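You operate a simulated robot arm through the tools that you are given. There is no shell and no other tool.

You run a simulated robot arm. Do the job below in one go: nothing can be reset, and whatever is moved stays where it is left.

## Task
Run the maroon trainer at about 2500 revs till the fan comes on, then idle it and switch off.
Fine: key into its holder at the end; leave the rest alone.
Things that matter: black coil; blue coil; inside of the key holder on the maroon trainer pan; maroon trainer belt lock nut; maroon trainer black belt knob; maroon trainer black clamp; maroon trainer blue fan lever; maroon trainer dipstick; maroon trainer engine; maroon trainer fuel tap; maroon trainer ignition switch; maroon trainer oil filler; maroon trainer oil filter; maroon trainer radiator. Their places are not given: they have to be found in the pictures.

Only the result counts: the job must be done as asked and must still hold three seconds after the hand-in. Knocking over, shifting, dropping, spilling or breaking anything else fails it.

## Robot
A 6-joint arm with a four-finger gripper, fixed in place. Base frame: the origin is at the foot of the arm, x ahead of it, y to its left, z up. Readings come in mm, rad, newtons and seconds.
Its first joint turns from -2.897 to 2.897 rad. Payload 3.43 kg.
The tool frame sits at the grasp point between the pads (the TCP): z along the fingers, y along the line on which they close. The tips reach 30 mm beyond it. Largest opening 120 mm; the body of the gripper starts 85 mm behind the TCP.
Orientation is told as [roll, pitch, yaw] about the base's x, y, z axes, in that order, counted from this pose: with the fingers straight down and closing along the base's y, the tool's x points along the base's -x, its y along +y and its z along -z.

## Interface
- The arm moves only by the tool jog_arm. Its argument "steps" is a list of rows, each a list of 3 entries, a list of its own where there are three numbers: the shift along the tool's x, y, z in mm, then the turn, a rotation vector about the tool's x, y, z in rad, then the finger opening in mm, from 0 to 120. In form: [[[x, y, z], [ax, ay, az], hand], ...]. A call has 1 to 20 rows; each row is the pose to reach, as a shift and turn from the pose commanded when the call began, along the tool's axes at that moment. Rows are played at 5 a second. More than 50 mm and 0.15 rad between two rows, or a gripper value outside its range, and nothing of the call is played. Where a pose cannot be reached the arm comes as near as it can. A force on the tool above 90 N (or 10 N above the force at the start of the call, whichever is more), or a blocked arm, ends the call early, and 0.2 s more pass. Each finger halts on what it meets, pressing with about 27 N; the grip force reading is that of the motor and also rises with nothing between the fingers. The clock runs only during rows and for 0.2 s after the last one: add rows that repeat a pose to give the fingers time. It gives the time, the measured TCP pose, the force on the tool (base axes), the opening and the grip force at its end, in the units of the frame above (readings bear some noise), with the torque about the TCP (base axes, N m) and any sound that the robot's microphone picked up.
- Cameras (640 x 400 px; columns grow to the right, rows downward): "scene" is fixed at [399.3, 649.4, 1413.6]; the picture's right is [0.22, 0.98, 0.00], its down [0.80, -0.18, -0.58] and it looks along [-0.56, 0.12, -0.82] (base axes); focal length 333 px, centre (320, 200). "wrist" rides on the gripper at [72, -17, -120] in the tool frame; the picture's right is [0.23, 0.97, 0.00], its down [-0.81, 0.19, -0.55] and it looks along [-0.54, 0.13, 0.83] (tool axes); focal length 275 px, centre (320, 200).
- capture(camera): a new picture of that camera. No time passes.
- locate(camera, pixels): there is no depth. For up to 12 entries [column, row, z] of the newest picture of that camera ("zoom" is the newest enlarged one), the place [x, y] in the base frame at which the ray of that pixel passes the height z, good to about 3 mm. No time passes.
- enlarge(camera, box): a new picture of the part [left, top, right, bottom] of that camera's present view, enlarged. No time passes.
- finish_job(): hands the job in; it is judged then, once.

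Leave the gripper open and the arm clear of the work at the hand-in unless told otherwise.

The tools are called after ">>>" as name(argument=value, ...) on one line, values as JSON. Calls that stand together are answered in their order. jog_arm: Moves the arm, as the interface text tells. Its arguments: {"type":"object","properties":{"steps":{"type":"array"}},"required":["steps"]} The other tools are called the same way: capture (camera) takes a picture; locate (camera, pixels) gives the place at which the rays of pixels pass given heights; enlarge (camera, box) takes an enlarged picture of a part of a camera's view; finish_job () hands the job in.

At the start:

```text
time: 0.0
tool_pos: [-1.4, 534.6, 993.8]
tcp_rot: [0.001, 0.001, 0.0]
wrist_force: [-0.1, 0.2, -0.3]
wrist_torque: [0.0, -0.04, 0.0]
opening: 120.3
grip_force: 0.2
```

scene: 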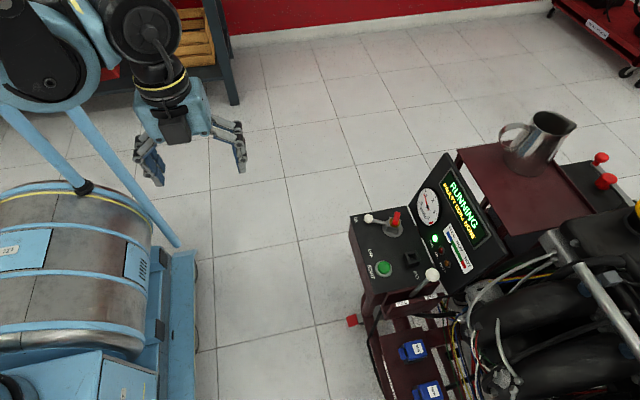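
wrist: 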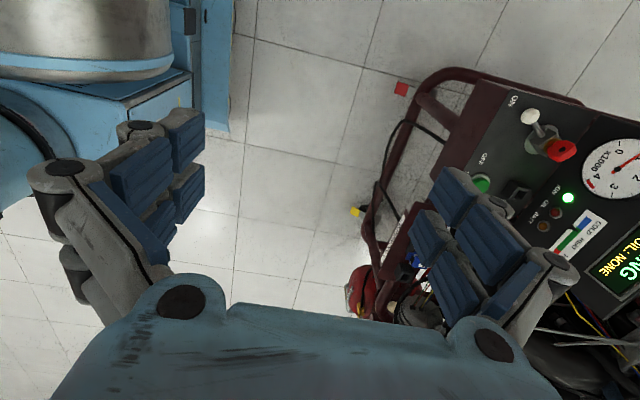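

The scene shows a maroon trainer with a control panel at about (400, 240) and a display that reads "RUNNING". I'll enlarge both views to read the panel.

>>> enlarge(camera="scene", box=[340, 150, 500, 250])

>>> enlarge(camera="scene", box=[340, 200, 500, 300])

>>> enlarge(camera="wrist", box=[460, 80, 640, 300])

>>> enlarge(camera="scene", box=[340, 280, 500, 400])

>>> enlarge(camera="scene", box=[440, 100, 640, 400])

```text
4.00 times, centred on (420, 200) of scene
```

zoom: 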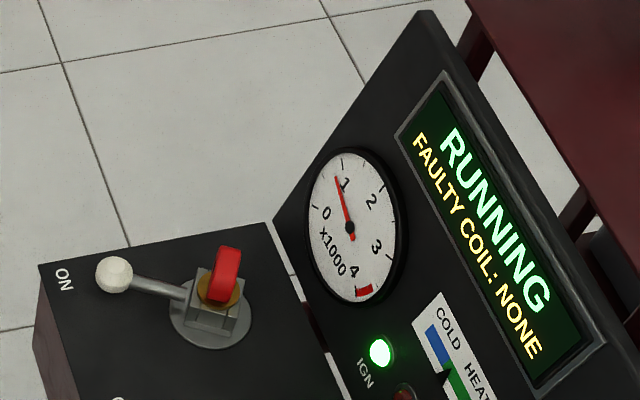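

```text
4.00 times, centred on (420, 250) of scene
```

zoom: 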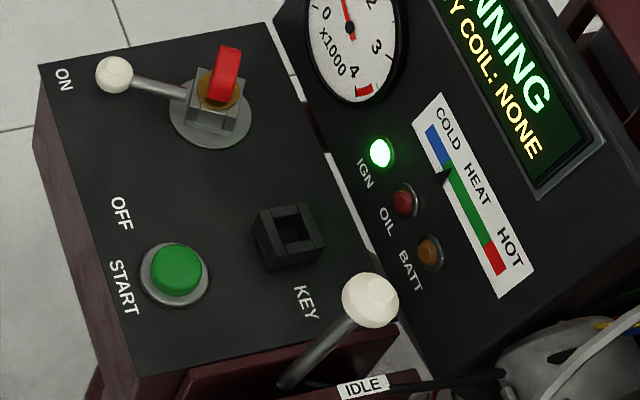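

```text
1.82 times, centred on (550, 190) of wrist
```

zoom: 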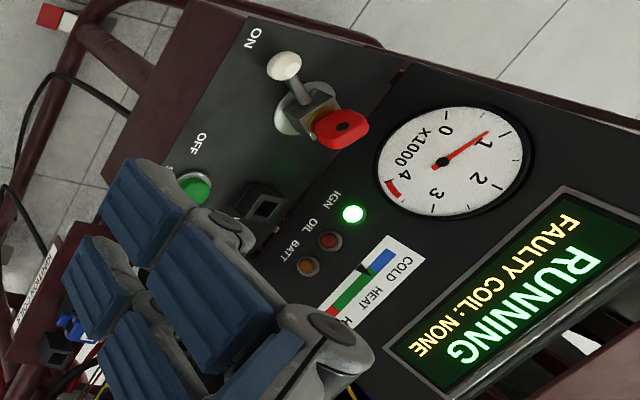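

```text
3.33 times, centred on (420, 340) of scene
```

zoom: 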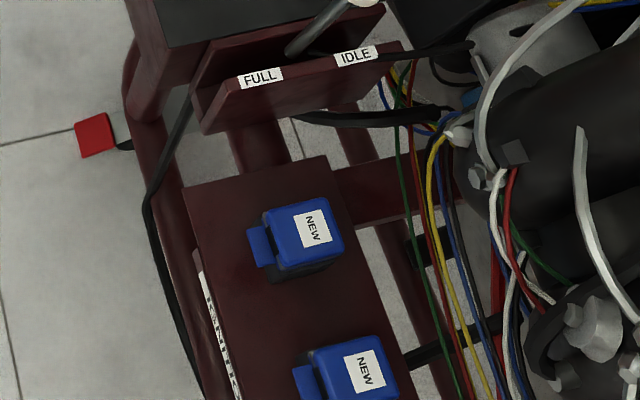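

```text
1.33 times, centred on (540, 250) of scene
```

zoom: 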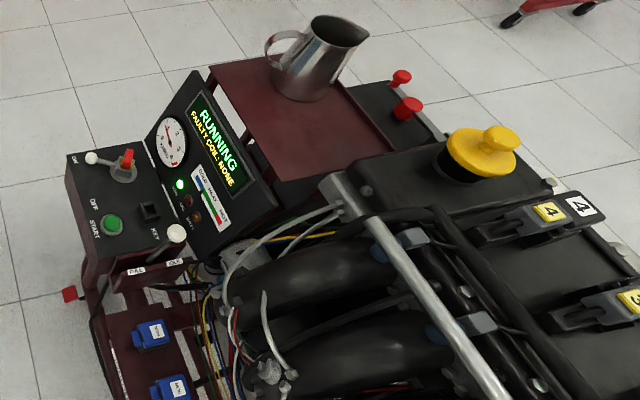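

The engine is already running at about 900 rpm. The key (red) is in the ignition switch at scene (395, 220), and the switch's white lever ball is at (369, 219). The throttle lever ball is at (432, 274) near IDLE. I'll triangulate these points from both cameras.

>>> locate(camera="scene", pixels=[[368.7, 218.7, 600], [368.7, 218.7, 900], [384.3, 267.5, 600], [384.3, 267.5, 900], [407, 227, 600], [407, 227, 900], [435, 238, 600], [435, 238, 900], [412, 259, 600], [412, 259, 900]])

>>> locate(camera="wrist", pixels=[[530, 116, 600], [530, 116, 900], [481, 184, 600], [481, 184, 900], [562, 151, 600], [562, 151, 900], [568.5, 197.5, 600], [568.5, 197.5, 900], [520, 192, 600], [520, 192, 900]])

```text
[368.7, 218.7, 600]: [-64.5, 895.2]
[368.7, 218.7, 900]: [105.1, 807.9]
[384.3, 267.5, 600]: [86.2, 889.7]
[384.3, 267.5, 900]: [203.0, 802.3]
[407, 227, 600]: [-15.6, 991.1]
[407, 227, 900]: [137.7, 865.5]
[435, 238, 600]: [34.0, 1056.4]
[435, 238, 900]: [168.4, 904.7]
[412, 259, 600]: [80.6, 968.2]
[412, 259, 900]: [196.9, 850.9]
```

```text
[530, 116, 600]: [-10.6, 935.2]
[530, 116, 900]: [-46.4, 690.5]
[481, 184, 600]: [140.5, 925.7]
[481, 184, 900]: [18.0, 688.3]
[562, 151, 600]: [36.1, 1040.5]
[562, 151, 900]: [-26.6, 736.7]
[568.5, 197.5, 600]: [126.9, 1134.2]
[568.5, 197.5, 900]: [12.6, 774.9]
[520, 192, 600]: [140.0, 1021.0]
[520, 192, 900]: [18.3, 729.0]
```

From the two views, the switch ball is at about (-20, 872, 679), the start button at (113, 871, 668) and the key holder at (110, 941, 675). Next I'll yaw the tool by +90° so the wrist camera faces the panel, and move to about (150, 710) while staying high.

>>> jog_arm(steps=[[[-14, 16, 0], [0, 0, -0.143], 120], [[-27, 32, 0], [0, 0, -0.286], 120], [[-41, 48, 0], [0, 0, -0.428], 120], [[-55, 64, 0], [0, 0, -0.571], 120], [[-69, 80, 0], [0, 0, -0.714], 120], [[-82, 95, 0], [0, 0, -0.857], 120], [[-96, 111, 0], [0, 0, -1.0], 120], [[-110, 127, 0], [0, 0, -1.142], 120], [[-124, 143, 0], [0, 0, -1.285], 120], [[-137, 159, 0], [0, 0, -1.428], 120], [[-151, 175, 0], [0, 0, -1.571], 120], [[-151, 175, 0], [0, 0, -1.571], 120]])

>>> capture(camera="wrist")

>>> capture(camera="scene")

```text
time: 2.6
tool_pos: [139.0, 710.8, 993.6]
tcp_rot: [-0.01, -0.002, 1.573]
wrist_force: [-1.0, -0.2, -0.3]
wrist_torque: [0.0, 0.0, -0.04]
opening: 120.1
grip_force: 0.0
```

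```text
taken
```

wrist: 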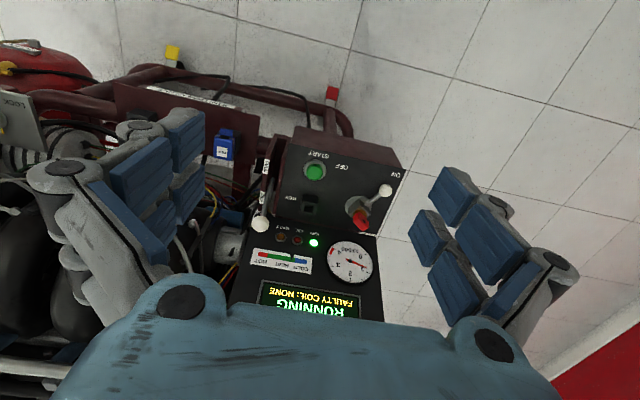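

```text
taken
```

scene: 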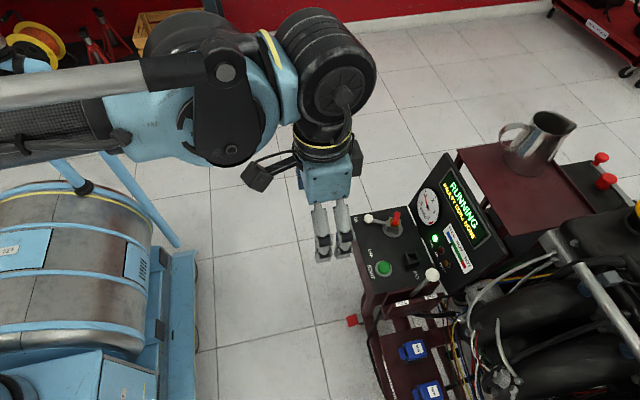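

The wrist camera now faces the panel (upside down in the picture). I'll enlarge the panel area to see the throttle, key and holder.

>>> enlarge(camera="wrist", box=[240, 120, 420, 232])

>>> enlarge(camera="wrist", box=[220, 210, 400, 322])

>>> locate(camera="wrist", pixels=[[261, 224, 600], [261, 224, 900], [386, 190, 600], [386, 190, 900], [361, 220, 600], [361, 220, 900]])

>>> locate(camera="scene", pixels=[[432.5, 274.5, 600], [432.5, 274.5, 900]])

```text
3.56 times, centred on (330, 176) of wrist
```

zoom: 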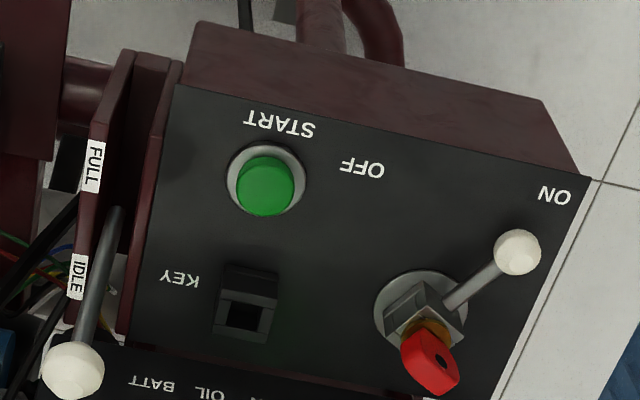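

```text
3.56 times, centred on (310, 266) of wrist
```

zoom: 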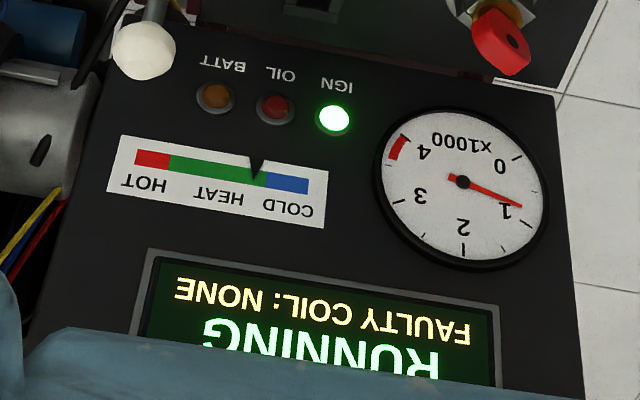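

```text
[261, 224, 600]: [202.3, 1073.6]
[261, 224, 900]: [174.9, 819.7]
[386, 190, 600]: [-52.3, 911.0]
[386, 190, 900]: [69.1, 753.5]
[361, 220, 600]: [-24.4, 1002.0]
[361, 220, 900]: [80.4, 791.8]
```

```text
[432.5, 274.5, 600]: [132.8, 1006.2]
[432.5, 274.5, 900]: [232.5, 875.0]
```

The throttle ball triangulates to about (187, 935, 764), leaning toward IDLE. The measured x of 139 is short of the commanded 150, so I'll hold for one row to see whether it settles.

>>> jog_arm(steps=[[[0, 0, 0], [0, 0, 0], 120], [[0, 0, 0], [0, 0, 0], 120]])

>>> capture(camera="wrist")

>>> enlarge(camera="wrist", box=[250, 200, 400, 322])

>>> locate(camera="wrist", pixels=[[261, 224, 600], [261, 224, 900]])

```text
time: 3.2
tool_pos: [138.1, 710.2, 994.6]
tcp_rot: [-0.008, -0.002, 1.573]
wrist_force: [0.2, -0.4, 0.2]
wrist_torque: [-0.02, 0.03, 0.03]
opening: 119.9
grip_force: 0.0
```

```text
taken
```

wrist: 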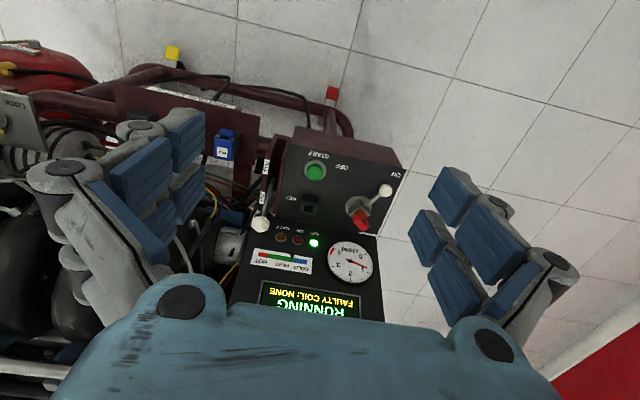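

```text
3.28 times, centred on (325, 261) of wrist
```

zoom: 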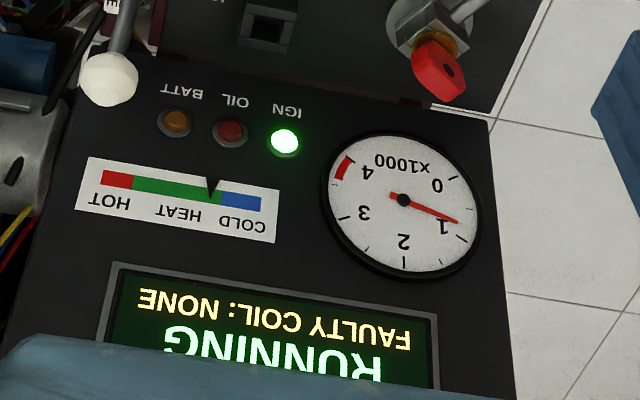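

```text
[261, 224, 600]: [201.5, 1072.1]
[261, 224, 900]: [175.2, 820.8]
```

The reading has settled about 11 mm short in x, so I'll correct by measured values. Next I'll move above the throttle ball, toward (187, 880, 900), with the fingers at 60 mm.

>>> jog_arm(steps=[[[-21, -5, 12], [0, 0, 0], 110], [[-43, -9, 23], [0, 0, 0], 100], [[-64, -14, 35], [0, 0, 0], 90], [[-85, -19, 47], [0, 0, 0], 80], [[-107, -23, 59], [0, 0, 0], 70], [[-128, -28, 70], [0, 0, 0], 60], [[-149, -33, 82], [0, 0, 0], 60], [[-170, -37, 94], [0, 0, 0], 60], [[-170, -37, 94], [0, 0, 0], 60], [[-170, -37, 94], [0, 0, 0], 60]])

>>> capture(camera="wrist")

>>> capture(camera="scene")

```text
time: 5.4
tool_pos: [177.0, 879.0, 901.7]
tcp_rot: [-0.01, -0.001, 1.572]
wrist_force: [-0.3, 0.2, -0.5]
wrist_torque: [-0.01, 0.01, 0.0]
opening: 60.0
grip_force: 0.1
```

```text
taken
```

wrist: 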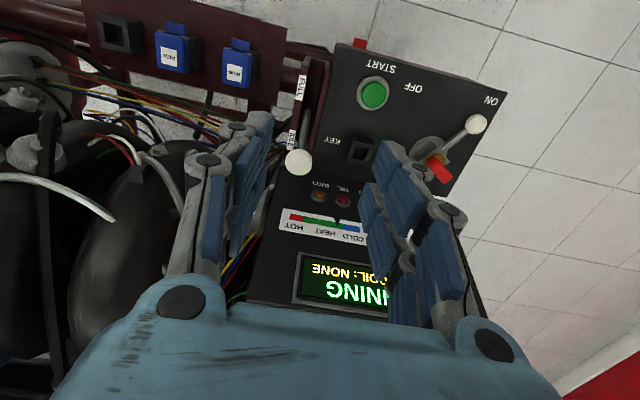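

```text
taken
```

scene: 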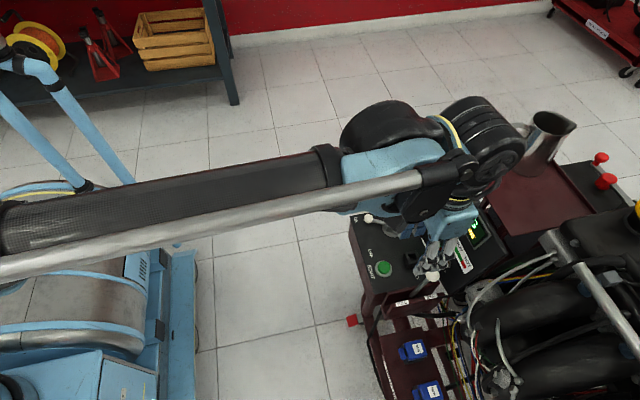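

The gauge is hidden from the scene camera now. I'll check the ball position at wrist (299, 161) against the current pose, and re-check the switch ball at (476, 124).

>>> locate(camera="wrist", pixels=[[299, 161, 764], [299, 161, 700], [476, 124, 679], [373, 92, 668], [360, 152, 675]])

>>> enlarge(camera="wrist", box=[240, 60, 400, 200])

>>> enlarge(camera="wrist", box=[400, 80, 520, 200])

```text
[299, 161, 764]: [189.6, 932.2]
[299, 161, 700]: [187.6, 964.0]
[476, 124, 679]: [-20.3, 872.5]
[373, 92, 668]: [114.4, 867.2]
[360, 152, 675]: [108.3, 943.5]
```

```text
2.86 times, centred on (320, 130) of wrist
```

zoom: 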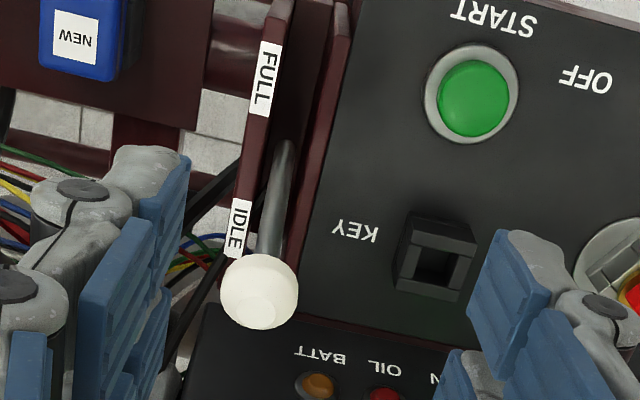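

```text
3.33 times, centred on (460, 140) of wrist
```

zoom: 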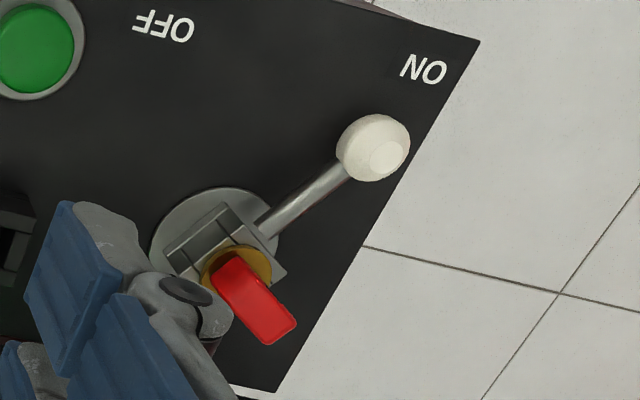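

Both views agree with the measured pose, so the ball is at about (189, 933, 764). I'll get the slot and label positions to work out the lever geometry.

>>> locate(camera="wrist", pixels=[[307.8, 110.8, 660], [307.8, 110.8, 690], [291.7, 138.7, 690], [300, 87, 690], [291.7, 138.7, 660], [300, 87, 660]])

>>> locate(camera="scene", pixels=[[430.5, 297, 690], [402, 303.4, 690], [430.5, 297, 660], [402, 303.4, 660], [411, 296, 660], [411, 296, 690]])

```text
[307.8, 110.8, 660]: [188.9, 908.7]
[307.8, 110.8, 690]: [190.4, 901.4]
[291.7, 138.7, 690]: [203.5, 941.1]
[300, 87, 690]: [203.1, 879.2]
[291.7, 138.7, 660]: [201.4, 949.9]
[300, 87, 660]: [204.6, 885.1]
```

```text
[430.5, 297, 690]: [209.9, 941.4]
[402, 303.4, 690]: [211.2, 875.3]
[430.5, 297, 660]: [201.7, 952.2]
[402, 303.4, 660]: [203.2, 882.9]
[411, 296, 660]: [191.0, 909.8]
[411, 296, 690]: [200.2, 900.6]
```

The lever pivots in the y–z plane. FULL is toward −y and IDLE is toward +y. I'll move over the ball at (189, 933) and descend around it with the fingers at 60 mm.

>>> jog_arm(steps=[[[-27, -6, 0], [0, 0, 0], 60], [[-54, -12, 0], [0, 0, 0], 60], [[-54, -12, 25], [0, 0, 0], 60], [[-54, -12, 50], [0, 0, 0], 60], [[-54, -12, 70], [0, 0, 0], 60], [[-54, -12, 70], [0, 0, 0], 60]])

>>> capture(camera="wrist")

```text
time: 6.8
tool_pos: [190.5, 934.5, 831.6]
tcp_rot: [-0.01, -0.002, 1.571]
wrist_force: [0.0, 0.4, -0.4]
wrist_torque: [-0.02, 0.0, -0.03]
opening: 59.9
grip_force: 0.1
```

```text
taken
```

wrist: 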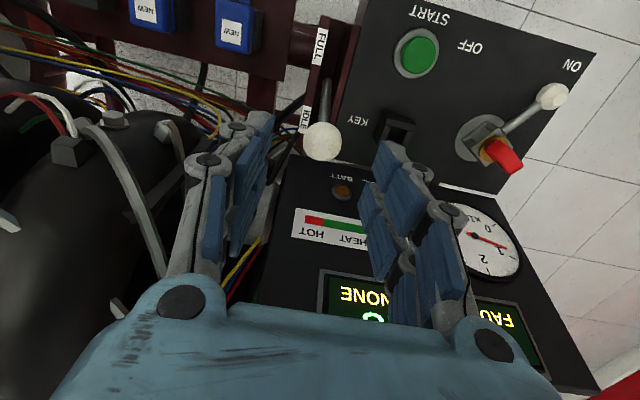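

The TCP is right above the ball, and the gauge is visible at wrist (488, 240). I'll descend 66 mm so the ball sits between the pads.

>>> jog_arm(steps=[[[1, 1, 17], [0, 0, 0], 60], [[1, 1, 34], [0, 0, 0], 60], [[1, 1, 51], [0, 0, 0], 60], [[1, 1, 66], [0, 0, 0], 60], [[1, 1, 66], [0, 0, 0], 60]])

>>> capture(camera="wrist")

>>> capture(camera="scene")

```text
time: 8.0
tool_pos: [188.4, 931.3, 766.3]
tcp_rot: [-0.01, -0.002, 1.571]
wrist_force: [-0.5, -0.5, -0.4]
wrist_torque: [0.0, 0.0, 0.01]
opening: 60.2
grip_force: 0.0
```

```text
taken
```

wrist: 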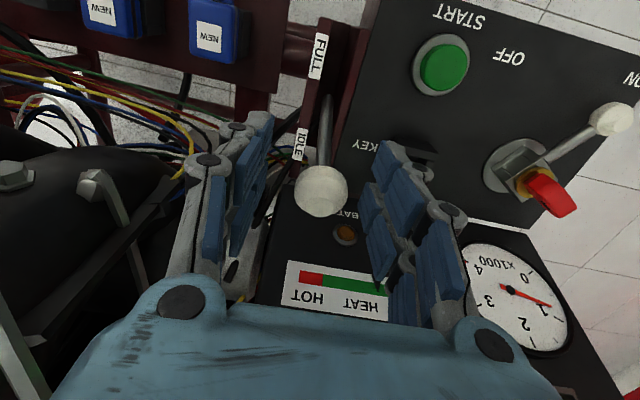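

```text
taken
```

scene: 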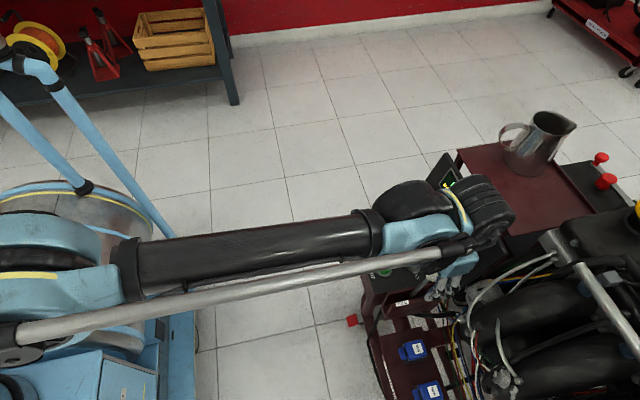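

The ball is between the pads and the gauge shows about 900–1000 rpm. I'll close the fingers on the ball.

>>> jog_arm(steps=[[[0, 0, 0], [0, 0, 0], 40], [[0, 0, 0], [0, 0, 0], 20], [[0, 0, 0], [0, 0, 0], 20]])

>>> enlarge(camera="wrist", box=[260, 120, 620, 360])

```text
time: 8.8
tool_pos: [188.2, 933.1, 765.7]
tcp_rot: [-0.011, -0.001, 1.572]
wrist_force: [-10.2, 0.1, -2.9]
wrist_torque: [0.01, 0.13, 0.01]
opening: 25.1
grip_force: 45.0
```

```text
1.67 times, centred on (440, 240) of wrist
```

zoom: 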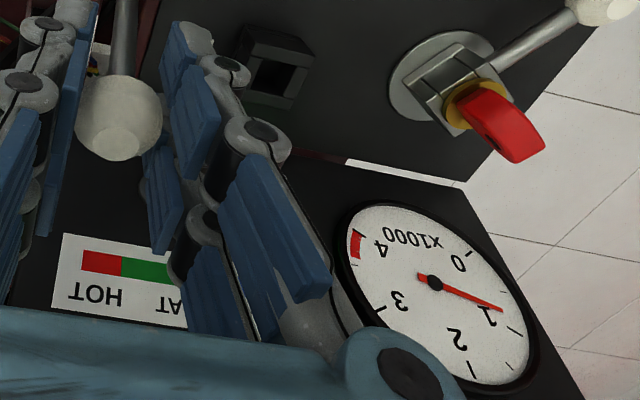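

The ball is gripped (opening 25 mm) with a small side force in x. I'll shift 1.5 mm toward −x to relieve that and pull the lever toward FULL by 8 mm, then read the gauge.

>>> jog_arm(steps=[[[3, 1.5, -0.5], [0, 0, 0], 20], [[6, 1.5, -1], [0, 0, 0], 20], [[8, 1.5, -1.5], [0, 0, 0], 20], [[8, 1.5, -1.5], [0, 0, 0], 20]])

>>> enlarge(camera="wrist", box=[260, 120, 620, 360])

```text
time: 9.8
tool_pos: [186.6, 924.1, 766.8]
tcp_rot: [-0.011, 0.001, 1.57]
wrist_force: [-11.5, 8.7, -8.0]
wrist_torque: [1.16, -0.01, -0.01]
opening: 25.3
grip_force: 45.4
```

```text
1.67 times, centred on (440, 240) of wrist
```

zoom: 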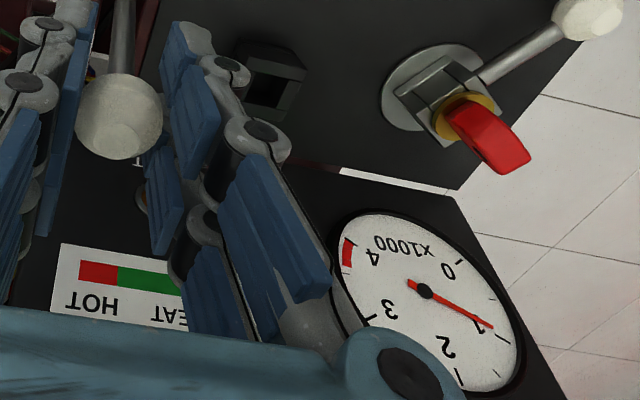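

The needle moved to about 1.2 and the ball follows the hand. I'll continue 10 mm further.

>>> jog_arm(steps=[[[4, 0.5, 0], [0, 0, 0], 20], [[8, 0.5, -0.3], [0, 0, 0], 20], [[10, 0.5, -0.5], [0, 0, 0], 20], [[10, 0.5, -0.5], [0, 0, 0], 20]])

>>> enlarge(camera="wrist", box=[260, 120, 620, 360])

```text
time: 10.8
tool_pos: [188.3, 914.2, 766.3]
tcp_rot: [-0.011, 0.0, 1.571]
wrist_force: [1.3, 10.3, -3.4]
wrist_torque: [1.26, -0.08, 0.01]
opening: 25.7
grip_force: 44.6
```

```text
1.67 times, centred on (440, 240) of wrist
```

zoom: 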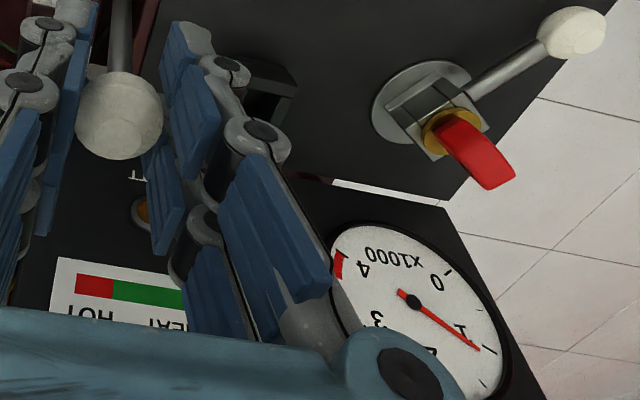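

The needle is now near 1.4, so about 26 rpm per mm. I'll move another 20 mm toward FULL.

>>> jog_arm(steps=[[[5, 0, 0], [0, 0, 0], 20], [[10, 0, 0], [0, 0, 0], 20], [[15, 0, 0.5], [0, 0, 0], 20], [[20, 0, 1], [0, 0, 0], 20], [[20, 0, 1], [0, 0, 0], 20]])

>>> enlarge(camera="wrist", box=[260, 120, 620, 360])

>>> capture(camera="scene")

```text
time: 12.0
tool_pos: [188.6, 896.4, 766.3]
tcp_rot: [-0.011, 0.0, 1.571]
wrist_force: [7.5, 11.0, -2.4]
wrist_torque: [1.31, -0.04, -0.01]
opening: 25.1
grip_force: 45.4
```

```text
1.67 times, centred on (440, 240) of wrist
```

zoom: 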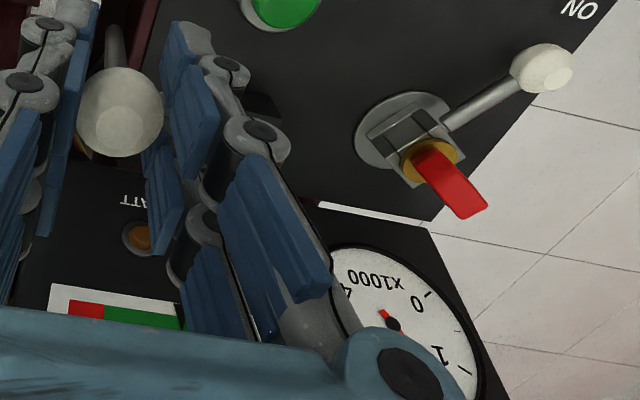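

```text
taken
```

scene: 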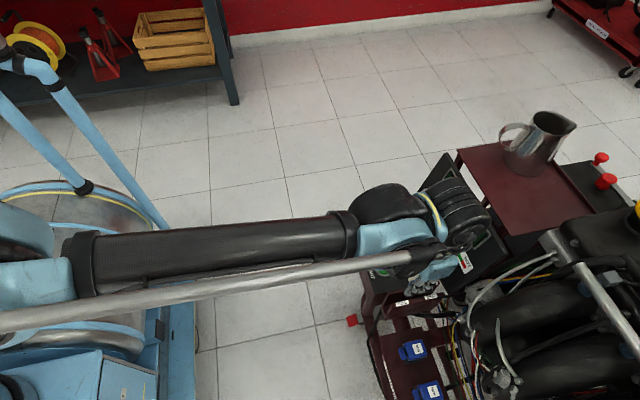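

The lever is at y ≈ 896 and the needle tip is hidden by the knuckle. I'll zoom in on the dial to judge the angle from the needle's tail.

>>> enlarge(camera="wrist", box=[440, 260, 560, 360])

>>> enlarge(camera="scene", box=[420, 150, 520, 290])

```text
4.00 times, centred on (500, 310) of wrist
```

zoom: 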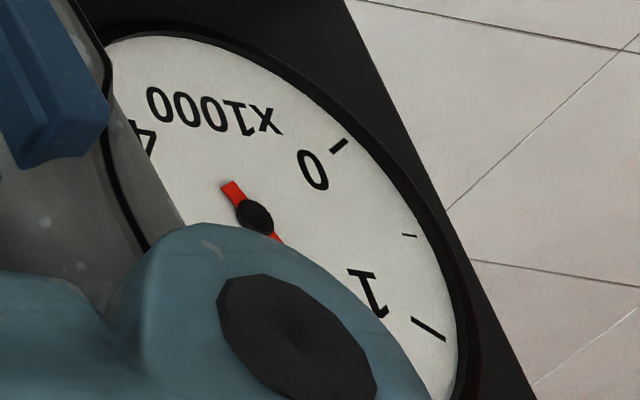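

```text
2.86 times, centred on (470, 220) of scene
```

zoom: 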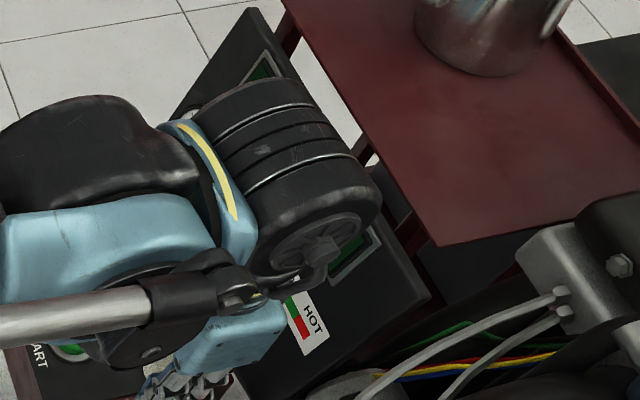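

From the tail angle and tick marks I read about 1480 rpm at y = 896, roughly 19 rpm per mm. I'll pull another 25 mm, following the arc slightly downward.

>>> jog_arm(steps=[[[5, -0.3, 0], [0, 0, 0], 20], [[10, -0.6, 0.5], [0, 0, 0], 20], [[15, -0.6, 1.2], [0, 0, 0], 20], [[20, -0.6, 2], [0, 0, 0], 20], [[25, -0.6, 3], [0, 0, 0], 20], [[25, -0.6, 3], [0, 0, 0], 20]])

>>> capture(camera="wrist")

>>> enlarge(camera="wrist", box=[430, 250, 550, 330])

```text
time: 13.4
tool_pos: [187.9, 870.7, 763.2]
tcp_rot: [-0.01, 0.0, 1.569]
wrist_force: [-5.7, 17.1, -17.4]
wrist_torque: [1.01, 0.04, 0.01]
opening: 25.1
grip_force: 44.6
```

```text
taken
```

wrist: 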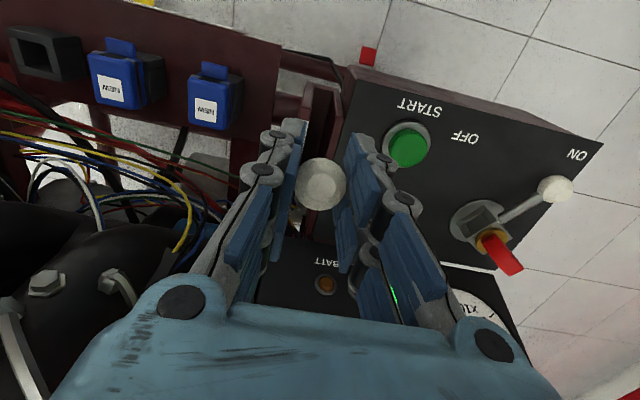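

```text
5.00 times, centred on (490, 290) of wrist
```

zoom: 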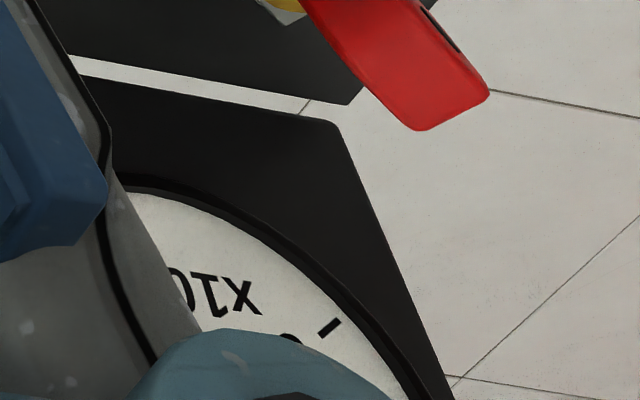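

The gauge is hidden here. I'll open the fingers to check whether the lever stays put by friction.

>>> jog_arm(steps=[[[0, 0, 0], [0, 0, 0], 45], [[0, 0, 0], [0, 0, 0], 60], [[0, 0, 0], [0, 0, 0], 60]])

>>> capture(camera="wrist")

```text
time: 14.2
tool_pos: [187.8, 869.2, 765.6]
tcp_rot: [-0.011, -0.001, 1.571]
wrist_force: [-0.1, -0.3, 0.3]
wrist_torque: [0.02, 0.0, 0.01]
opening: 60.2
grip_force: 0.1
```

```text
taken
```

wrist: 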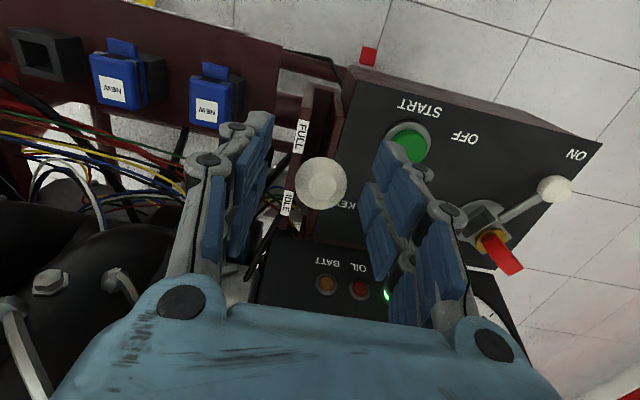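

The lever stays where it was left. I'll rise and move to about (60, 800, 900) with the fingers open, so the wrist camera sees the gauge.

>>> jog_arm(steps=[[[0, 0, -25], [0, 0, 0], 60], [[0, 0, -50], [0, 0, 0], 60], [[0, 0, -75], [0, 0, 0], 60], [[15, 30, -95], [0, 0, 0], 80], [[33, 62, -110], [0, 0, 0], 100], [[51, 95, -125], [0, 0, 0], 120], [[69, 128, -135], [0, 0, 0], 120], [[69, 128, -135], [0, 0, 0], 120]])

>>> capture(camera="wrist")

>>> enlarge(camera="wrist", box=[220, 160, 420, 300])

>>> capture(camera="scene")

```text
time: 16.0
tool_pos: [58.6, 798.9, 897.9]
tcp_rot: [-0.011, -0.002, 1.571]
wrist_force: [0.6, 0.9, 0.9]
wrist_torque: [0.03, -0.02, 0.02]
opening: 120.1
grip_force: 0.1
```

```text
taken
```

wrist: 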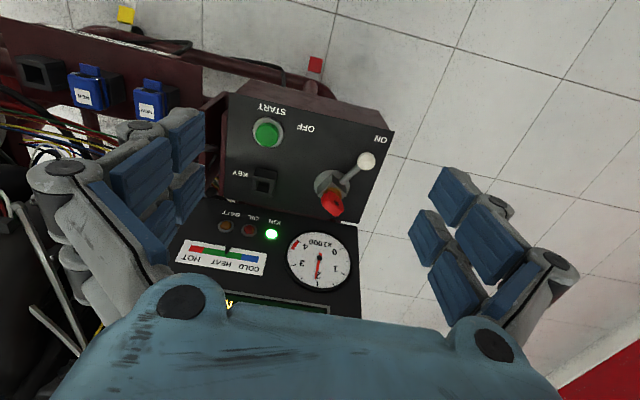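

```text
2.86 times, centred on (320, 230) of wrist
```

zoom: 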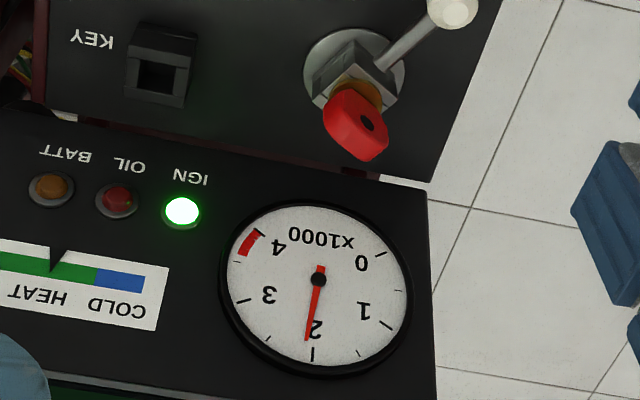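

```text
taken
```

scene: 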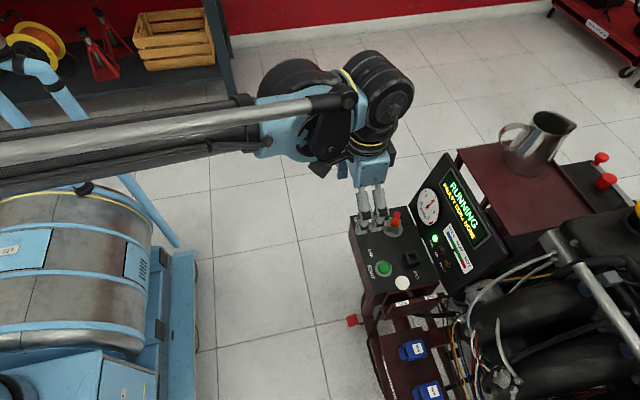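

The gauge reads about 2.1 (needle just past 2), settled with the lever at y ≈ 869. I need about 18 mm more. I'll go back to the ball, grip it, pull 18 mm along the arc and check.

>>> jog_arm(steps=[[[-18, -33, 10], [0, 0, 0], 100], [[-36, -66, 25], [0, 0, 0], 80], [[-54, -98, 40], [0, 0, 0], 60], [[-69, -128, 60], [0, 0, 0], 60], [[-69, -128, 85], [0, 0, 0], 60], [[-69, -128, 110], [0, 0, 0], 60], [[-69, -128, 136.5], [0, 0, 0], 60], [[-69, -128, 136.5], [0, 0, 0], 40], [[-69, -128, 136.5], [0, 0, 0], 20], [[-69, -128, 136.5], [0, 0, 0], 20]])

>>> capture(camera="wrist")

```text
time: 18.2
tool_pos: [187.9, 868.8, 761.8]
tcp_rot: [-0.009, -0.001, 1.571]
wrist_force: [2.4, -2.4, -5.6]
wrist_torque: [-0.44, -0.01, -0.03]
opening: 24.9
grip_force: 45.3
```

```text
taken
```

wrist: 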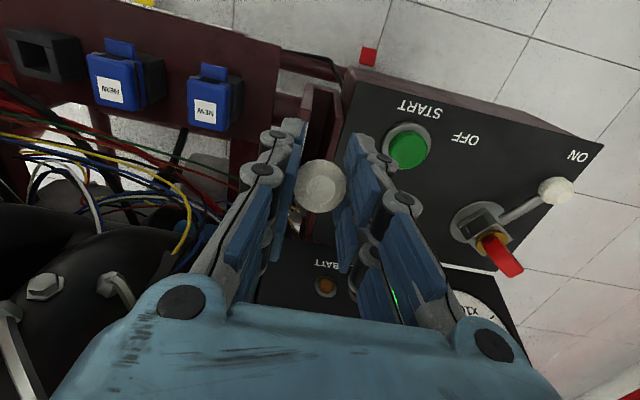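

The ball is gripped again at y ≈ 869. Now I'll pull 18 mm toward FULL with a slight drop, release, rise and go back to the viewing pose.

>>> jog_arm(steps=[[[6, 0, 1.3], [0, 0, 0], 20], [[12, 0, 2.8], [0, 0, 0], 20], [[18, 0, 4.6], [0, 0, 0], 20], [[18, 0, 4.6], [0, 0, 0], 20], [[18, 0, 4.6], [0, 0, 0], 40], [[18, 0, 4.6], [0, 0, 0], 60], [[18, 0, -20], [0, 0, 0], 60], [[18, 0, -45], [0, 0, 0], 60], [[18, 0, -70], [0, 0, 0], 60], [[30, 32, -95], [0, 0, 0], 80], [[43, 64, -110], [0, 0, 0], 100], [[56, 96, -125], [0, 0, 0], 120], [[69, 128, -135], [0, 0, 0], 120], [[69, 128, -135], [0, 0, 0], 120]])

>>> capture(camera="wrist")

>>> enlarge(camera="wrist", box=[220, 160, 420, 300])

>>> capture(camera="scene")

>>> enlarge(camera="scene", box=[380, 140, 500, 300])

```text
time: 21.2
tool_pos: [59.1, 801.6, 895.8]
tcp_rot: [-0.01, -0.002, 1.57]
wrist_force: [-0.2, -0.5, 0.2]
wrist_torque: [-0.02, -0.01, -0.02]
opening: 120.1
grip_force: 0.1
```

```text
taken
```

wrist: 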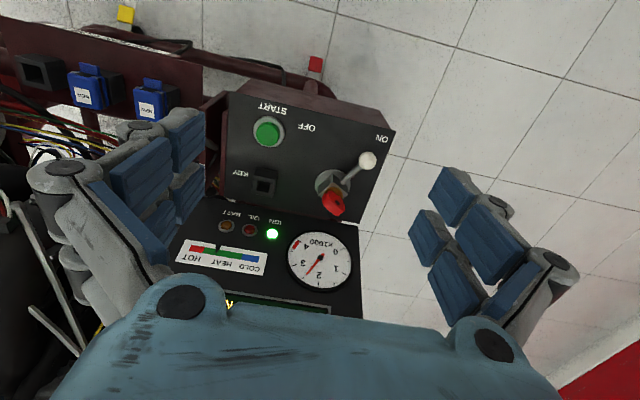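

```text
2.86 times, centred on (320, 230) of wrist
```

zoom: 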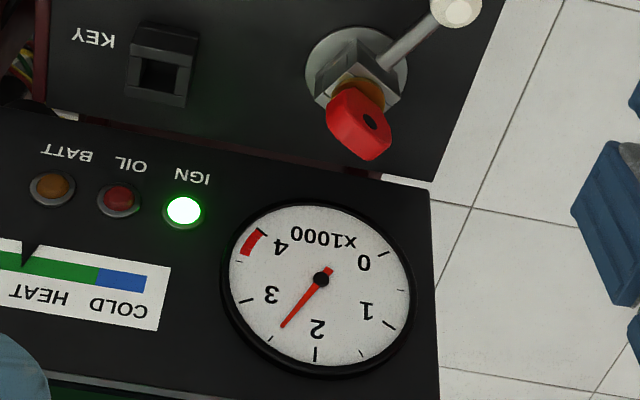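

```text
taken
```

scene: 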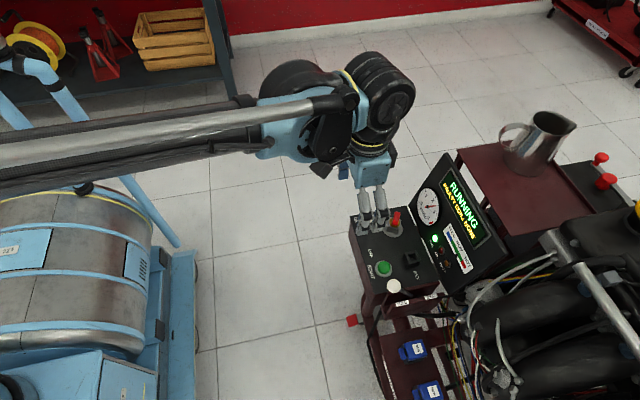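

```text
2.50 times, centred on (440, 220) of scene
```

zoom: 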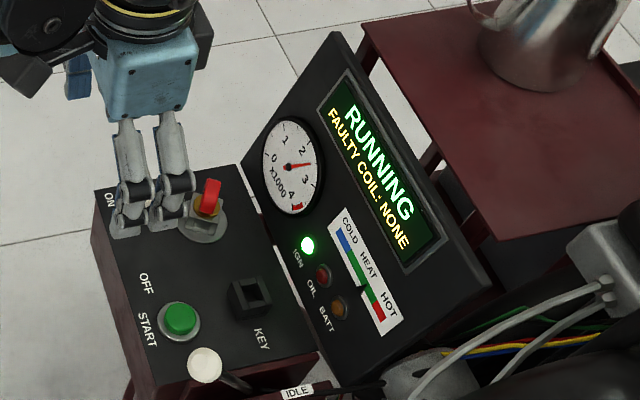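

The tach now reads about 2500 and the heat pointer is climbing through green. I'll wait here, where the scene camera sees the tach, heat gauge and display, and watch and listen for the fan.

>>> jog_arm(steps=[[[0, 0, 0], [0, 0, 0], 120], [[0, 0, 0], [0, 0, 0], 120], [[0, 0, 0], [0, 0, 0], 120], [[0, 0, 0], [0, 0, 0], 120], [[0, 0, 0], [0, 0, 0], 120]])

>>> enlarge(camera="scene", box=[380, 140, 500, 300])

>>> enlarge(camera="wrist", box=[160, 160, 360, 300])

```text
time: 22.4
tool_pos: [59.2, 801.8, 895.8]
tcp_rot: [-0.011, -0.002, 1.57]
wrist_force: [0.5, 0.1, 0.1]
wrist_torque: [-0.01, -0.03, 0.0]
opening: 120.0
grip_force: 0.0
```

```text
2.50 times, centred on (440, 220) of scene
```

zoom: 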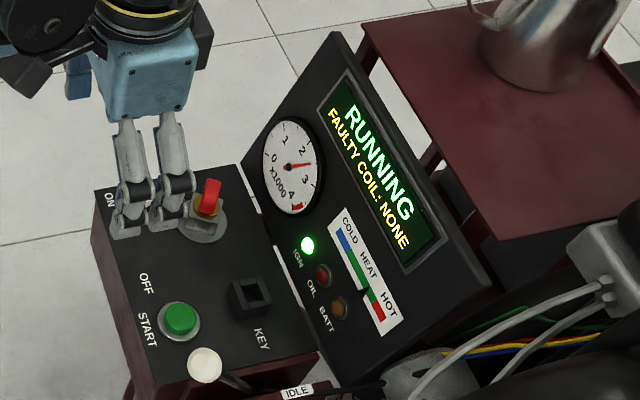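

```text
2.86 times, centred on (260, 230) of wrist
```

zoom: 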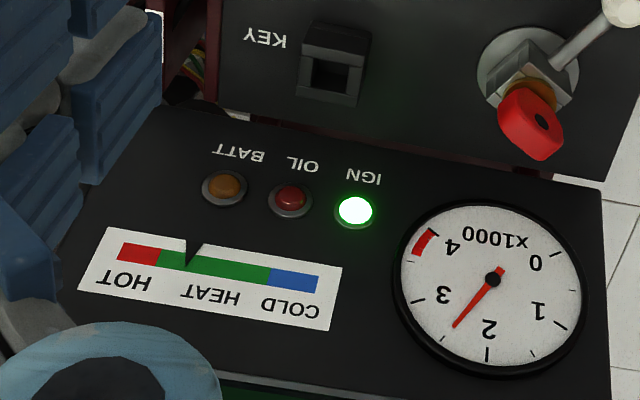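

The tach holds at 2500, and the heat pointer is about 3/4 of the way along green. No fan sound yet, so I'll wait another second.

>>> jog_arm(steps=[[[0, 0, 0], [0, 0, 0], 120], [[0, 0, 0], [0, 0, 0], 120], [[0, 0, 0], [0, 0, 0], 120], [[0, 0, 0], [0, 0, 0], 120]])

>>> capture(camera="scene")

>>> enlarge(camera="scene", box=[380, 140, 500, 300])

>>> enlarge(camera="wrist", box=[160, 160, 360, 300])

```text
time: 23.4
tool_pos: [58.8, 801.8, 895.3]
tcp_rot: [-0.012, -0.002, 1.571]
wrist_force: [0.7, 0.1, -0.1]
wrist_torque: [-0.01, -0.01, 0.03]
opening: 120.1
grip_force: 0.0
```

```text
taken
```

scene: 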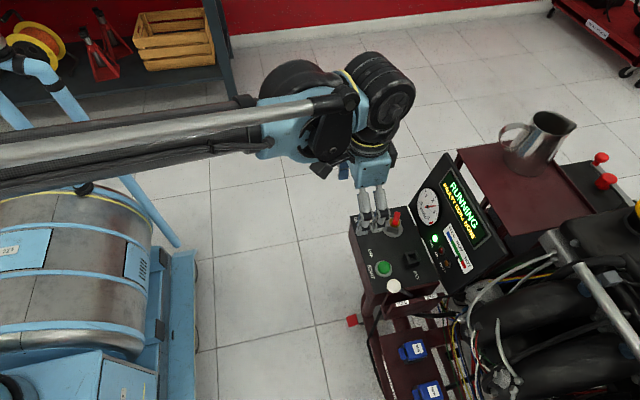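

```text
2.50 times, centred on (440, 220) of scene
```

zoom: 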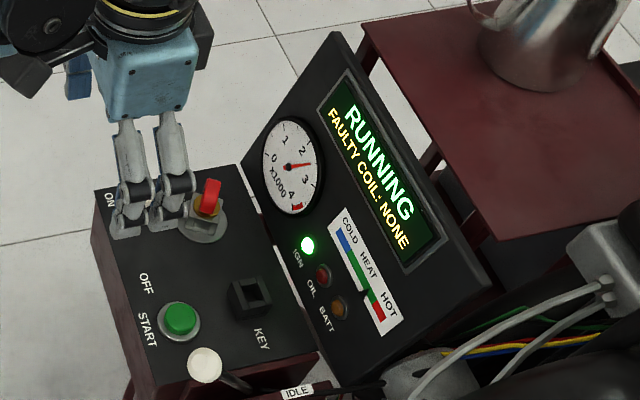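

```text
2.86 times, centred on (260, 230) of wrist
```

zoom: 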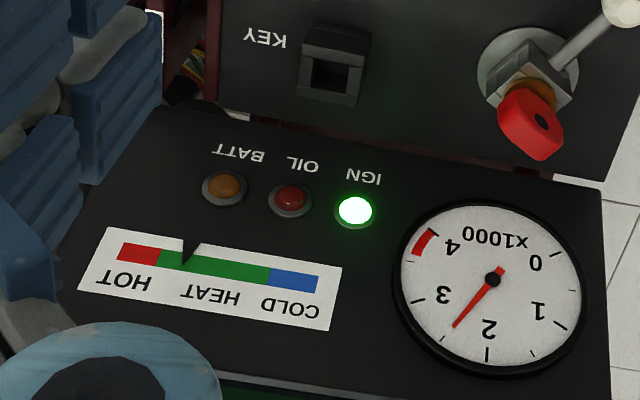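

The heat pointer has nearly levelled off near the hot end of green, so the fan may be on, but no sound was reported. The radiator is probably at the +x end, out of scene view. I'll raise the arm, move to +x and yaw the wrist camera toward it.

>>> jog_arm(steps=[[[10, -27, -15], [0, 0, 0.1], 120], [[20, -54, -30], [0, 0, 0.2], 120], [[31, -81, -45], [0, 0, 0.3], 120], [[41, -108, -60], [0, 0, 0.4], 120], [[51, -136, -75], [0, 0, 0.5], 120], [[61, -163, -85], [0, 0, 0.6], 120], [[71, -190, -92], [0, 0, 0.7], 120], [[82, -217, -98], [0, 0, 0.8], 120], [[92, -244, -104], [0, 0, 0.9], 120], [[102, -271, -104], [0, 0, 1.0], 120]])

>>> capture(camera="wrist")

>>> capture(camera="scene")

>>> enlarge(camera="scene", box=[380, 140, 500, 300])

```text
time: 25.6
tool_pos: [329.2, 698.4, 1003.7]
tcp_rot: [-0.006, -0.011, 0.57]
wrist_force: [-0.2, 0.3, 0.6]
wrist_torque: [0.02, 0.0, 0.0]
opening: 119.9
grip_force: 0.0
```

```text
taken
```

wrist: 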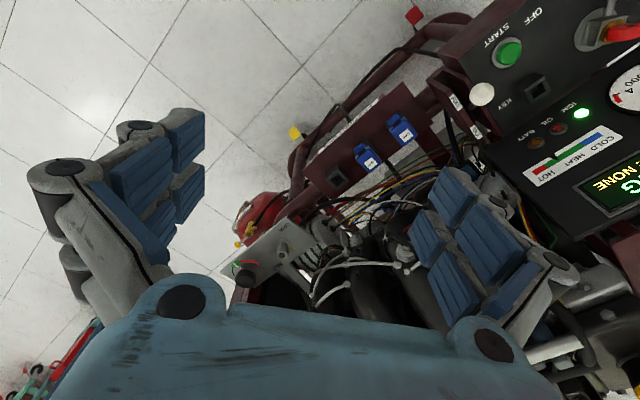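

```text
taken
```

scene: 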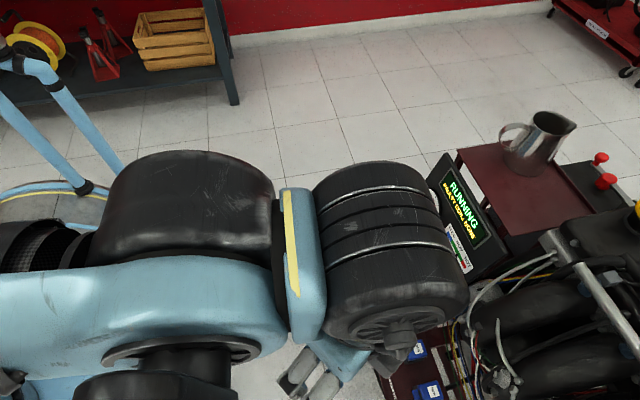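

```text
2.50 times, centred on (440, 220) of scene
```

zoom: 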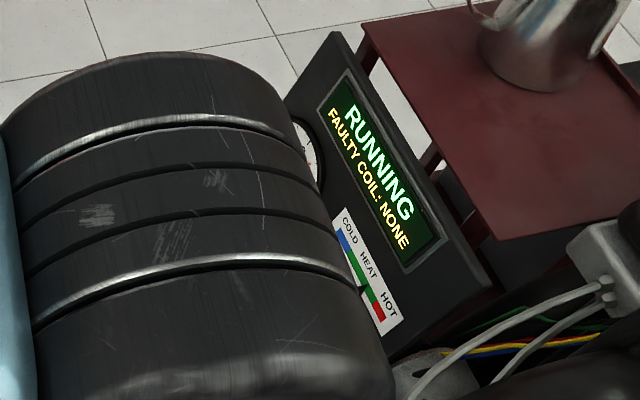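

I'll enlarge the wrist view on the heat gauge and on the engine front, where the lock plate is.

>>> enlarge(camera="wrist", box=[480, 60, 640, 220])

>>> enlarge(camera="wrist", box=[200, 160, 440, 320])

```text
2.50 times, centred on (560, 140) of wrist
```

zoom: 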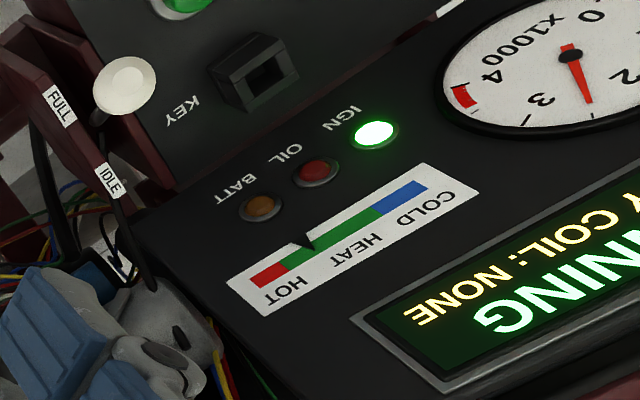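

```text
2.50 times, centred on (320, 240) of wrist
```

zoom: 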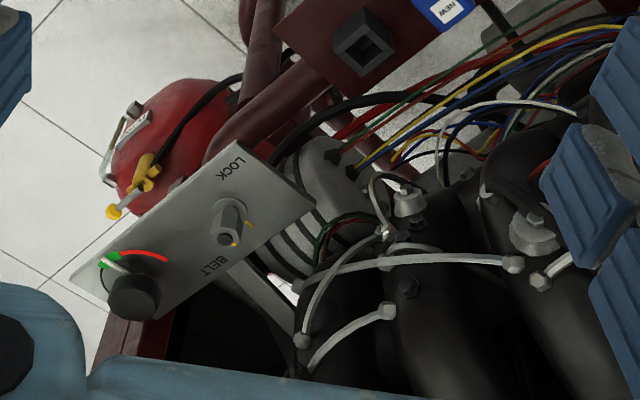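

The heat pointer is at about 76% of green and rising slowly, with revs at 2500. The belt plate and fuel tank are at the +x end. I'll move to about (600, 600, 1000), facing +y, to look for the radiator fan.

>>> jog_arm(steps=[[[-22, -29, 0], [0, 0, -0.125], 120], [[-43, -58, 0], [0, 0, -0.25], 120], [[-65, -86, 0], [0, 0, -0.375], 120], [[-87, -115, 0], [0, 0, -0.5], 120], [[-108, -144, 0], [0, 0, -0.625], 120], [[-130, -173, 0], [0, 0, -0.75], 120], [[-151, -201, 0], [0, 0, -0.875], 120], [[-173, -230, 0], [0, 0, -1.0], 120]])

>>> capture(camera="wrist")

>>> capture(camera="scene")

>>> enlarge(camera="scene", box=[380, 140, 500, 300])

```text
time: 27.4
tool_pos: [596.3, 598.3, 1005.7]
tcp_rot: [-0.011, -0.002, 1.572]
wrist_force: [-1.2, 0.3, 0.2]
wrist_torque: [-0.03, 0.0, 0.01]
opening: 120.0
grip_force: 0.1
```

```text
taken
```

wrist: 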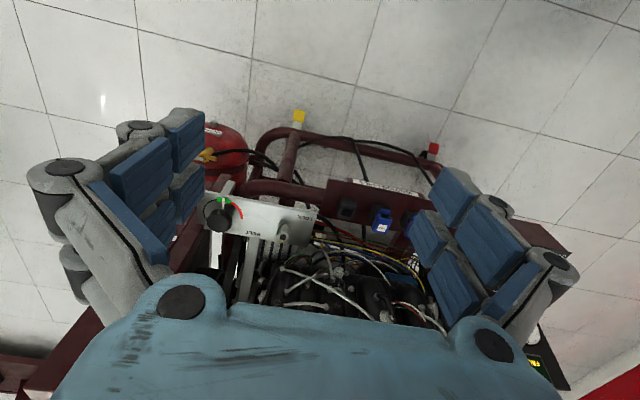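

```text
taken
```

scene: 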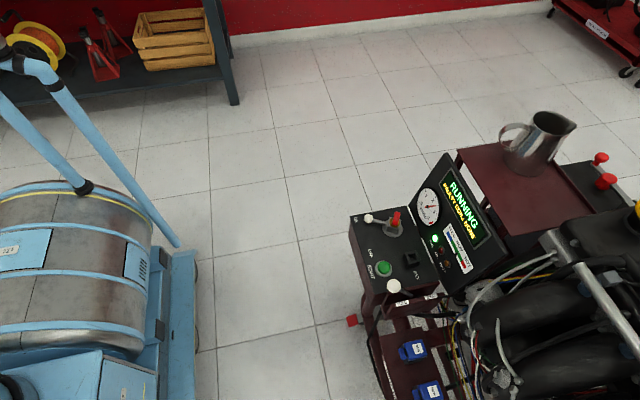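

```text
2.50 times, centred on (440, 220) of scene
```

zoom: 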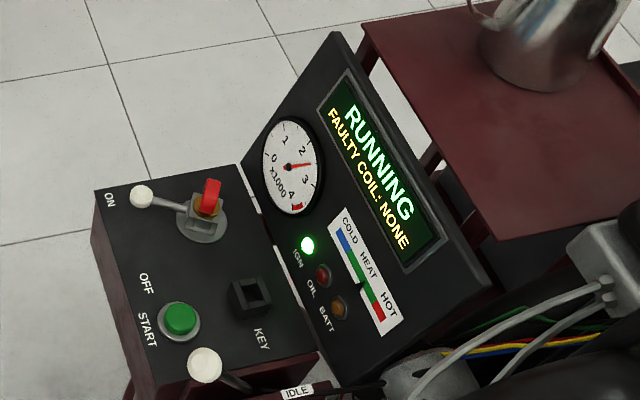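

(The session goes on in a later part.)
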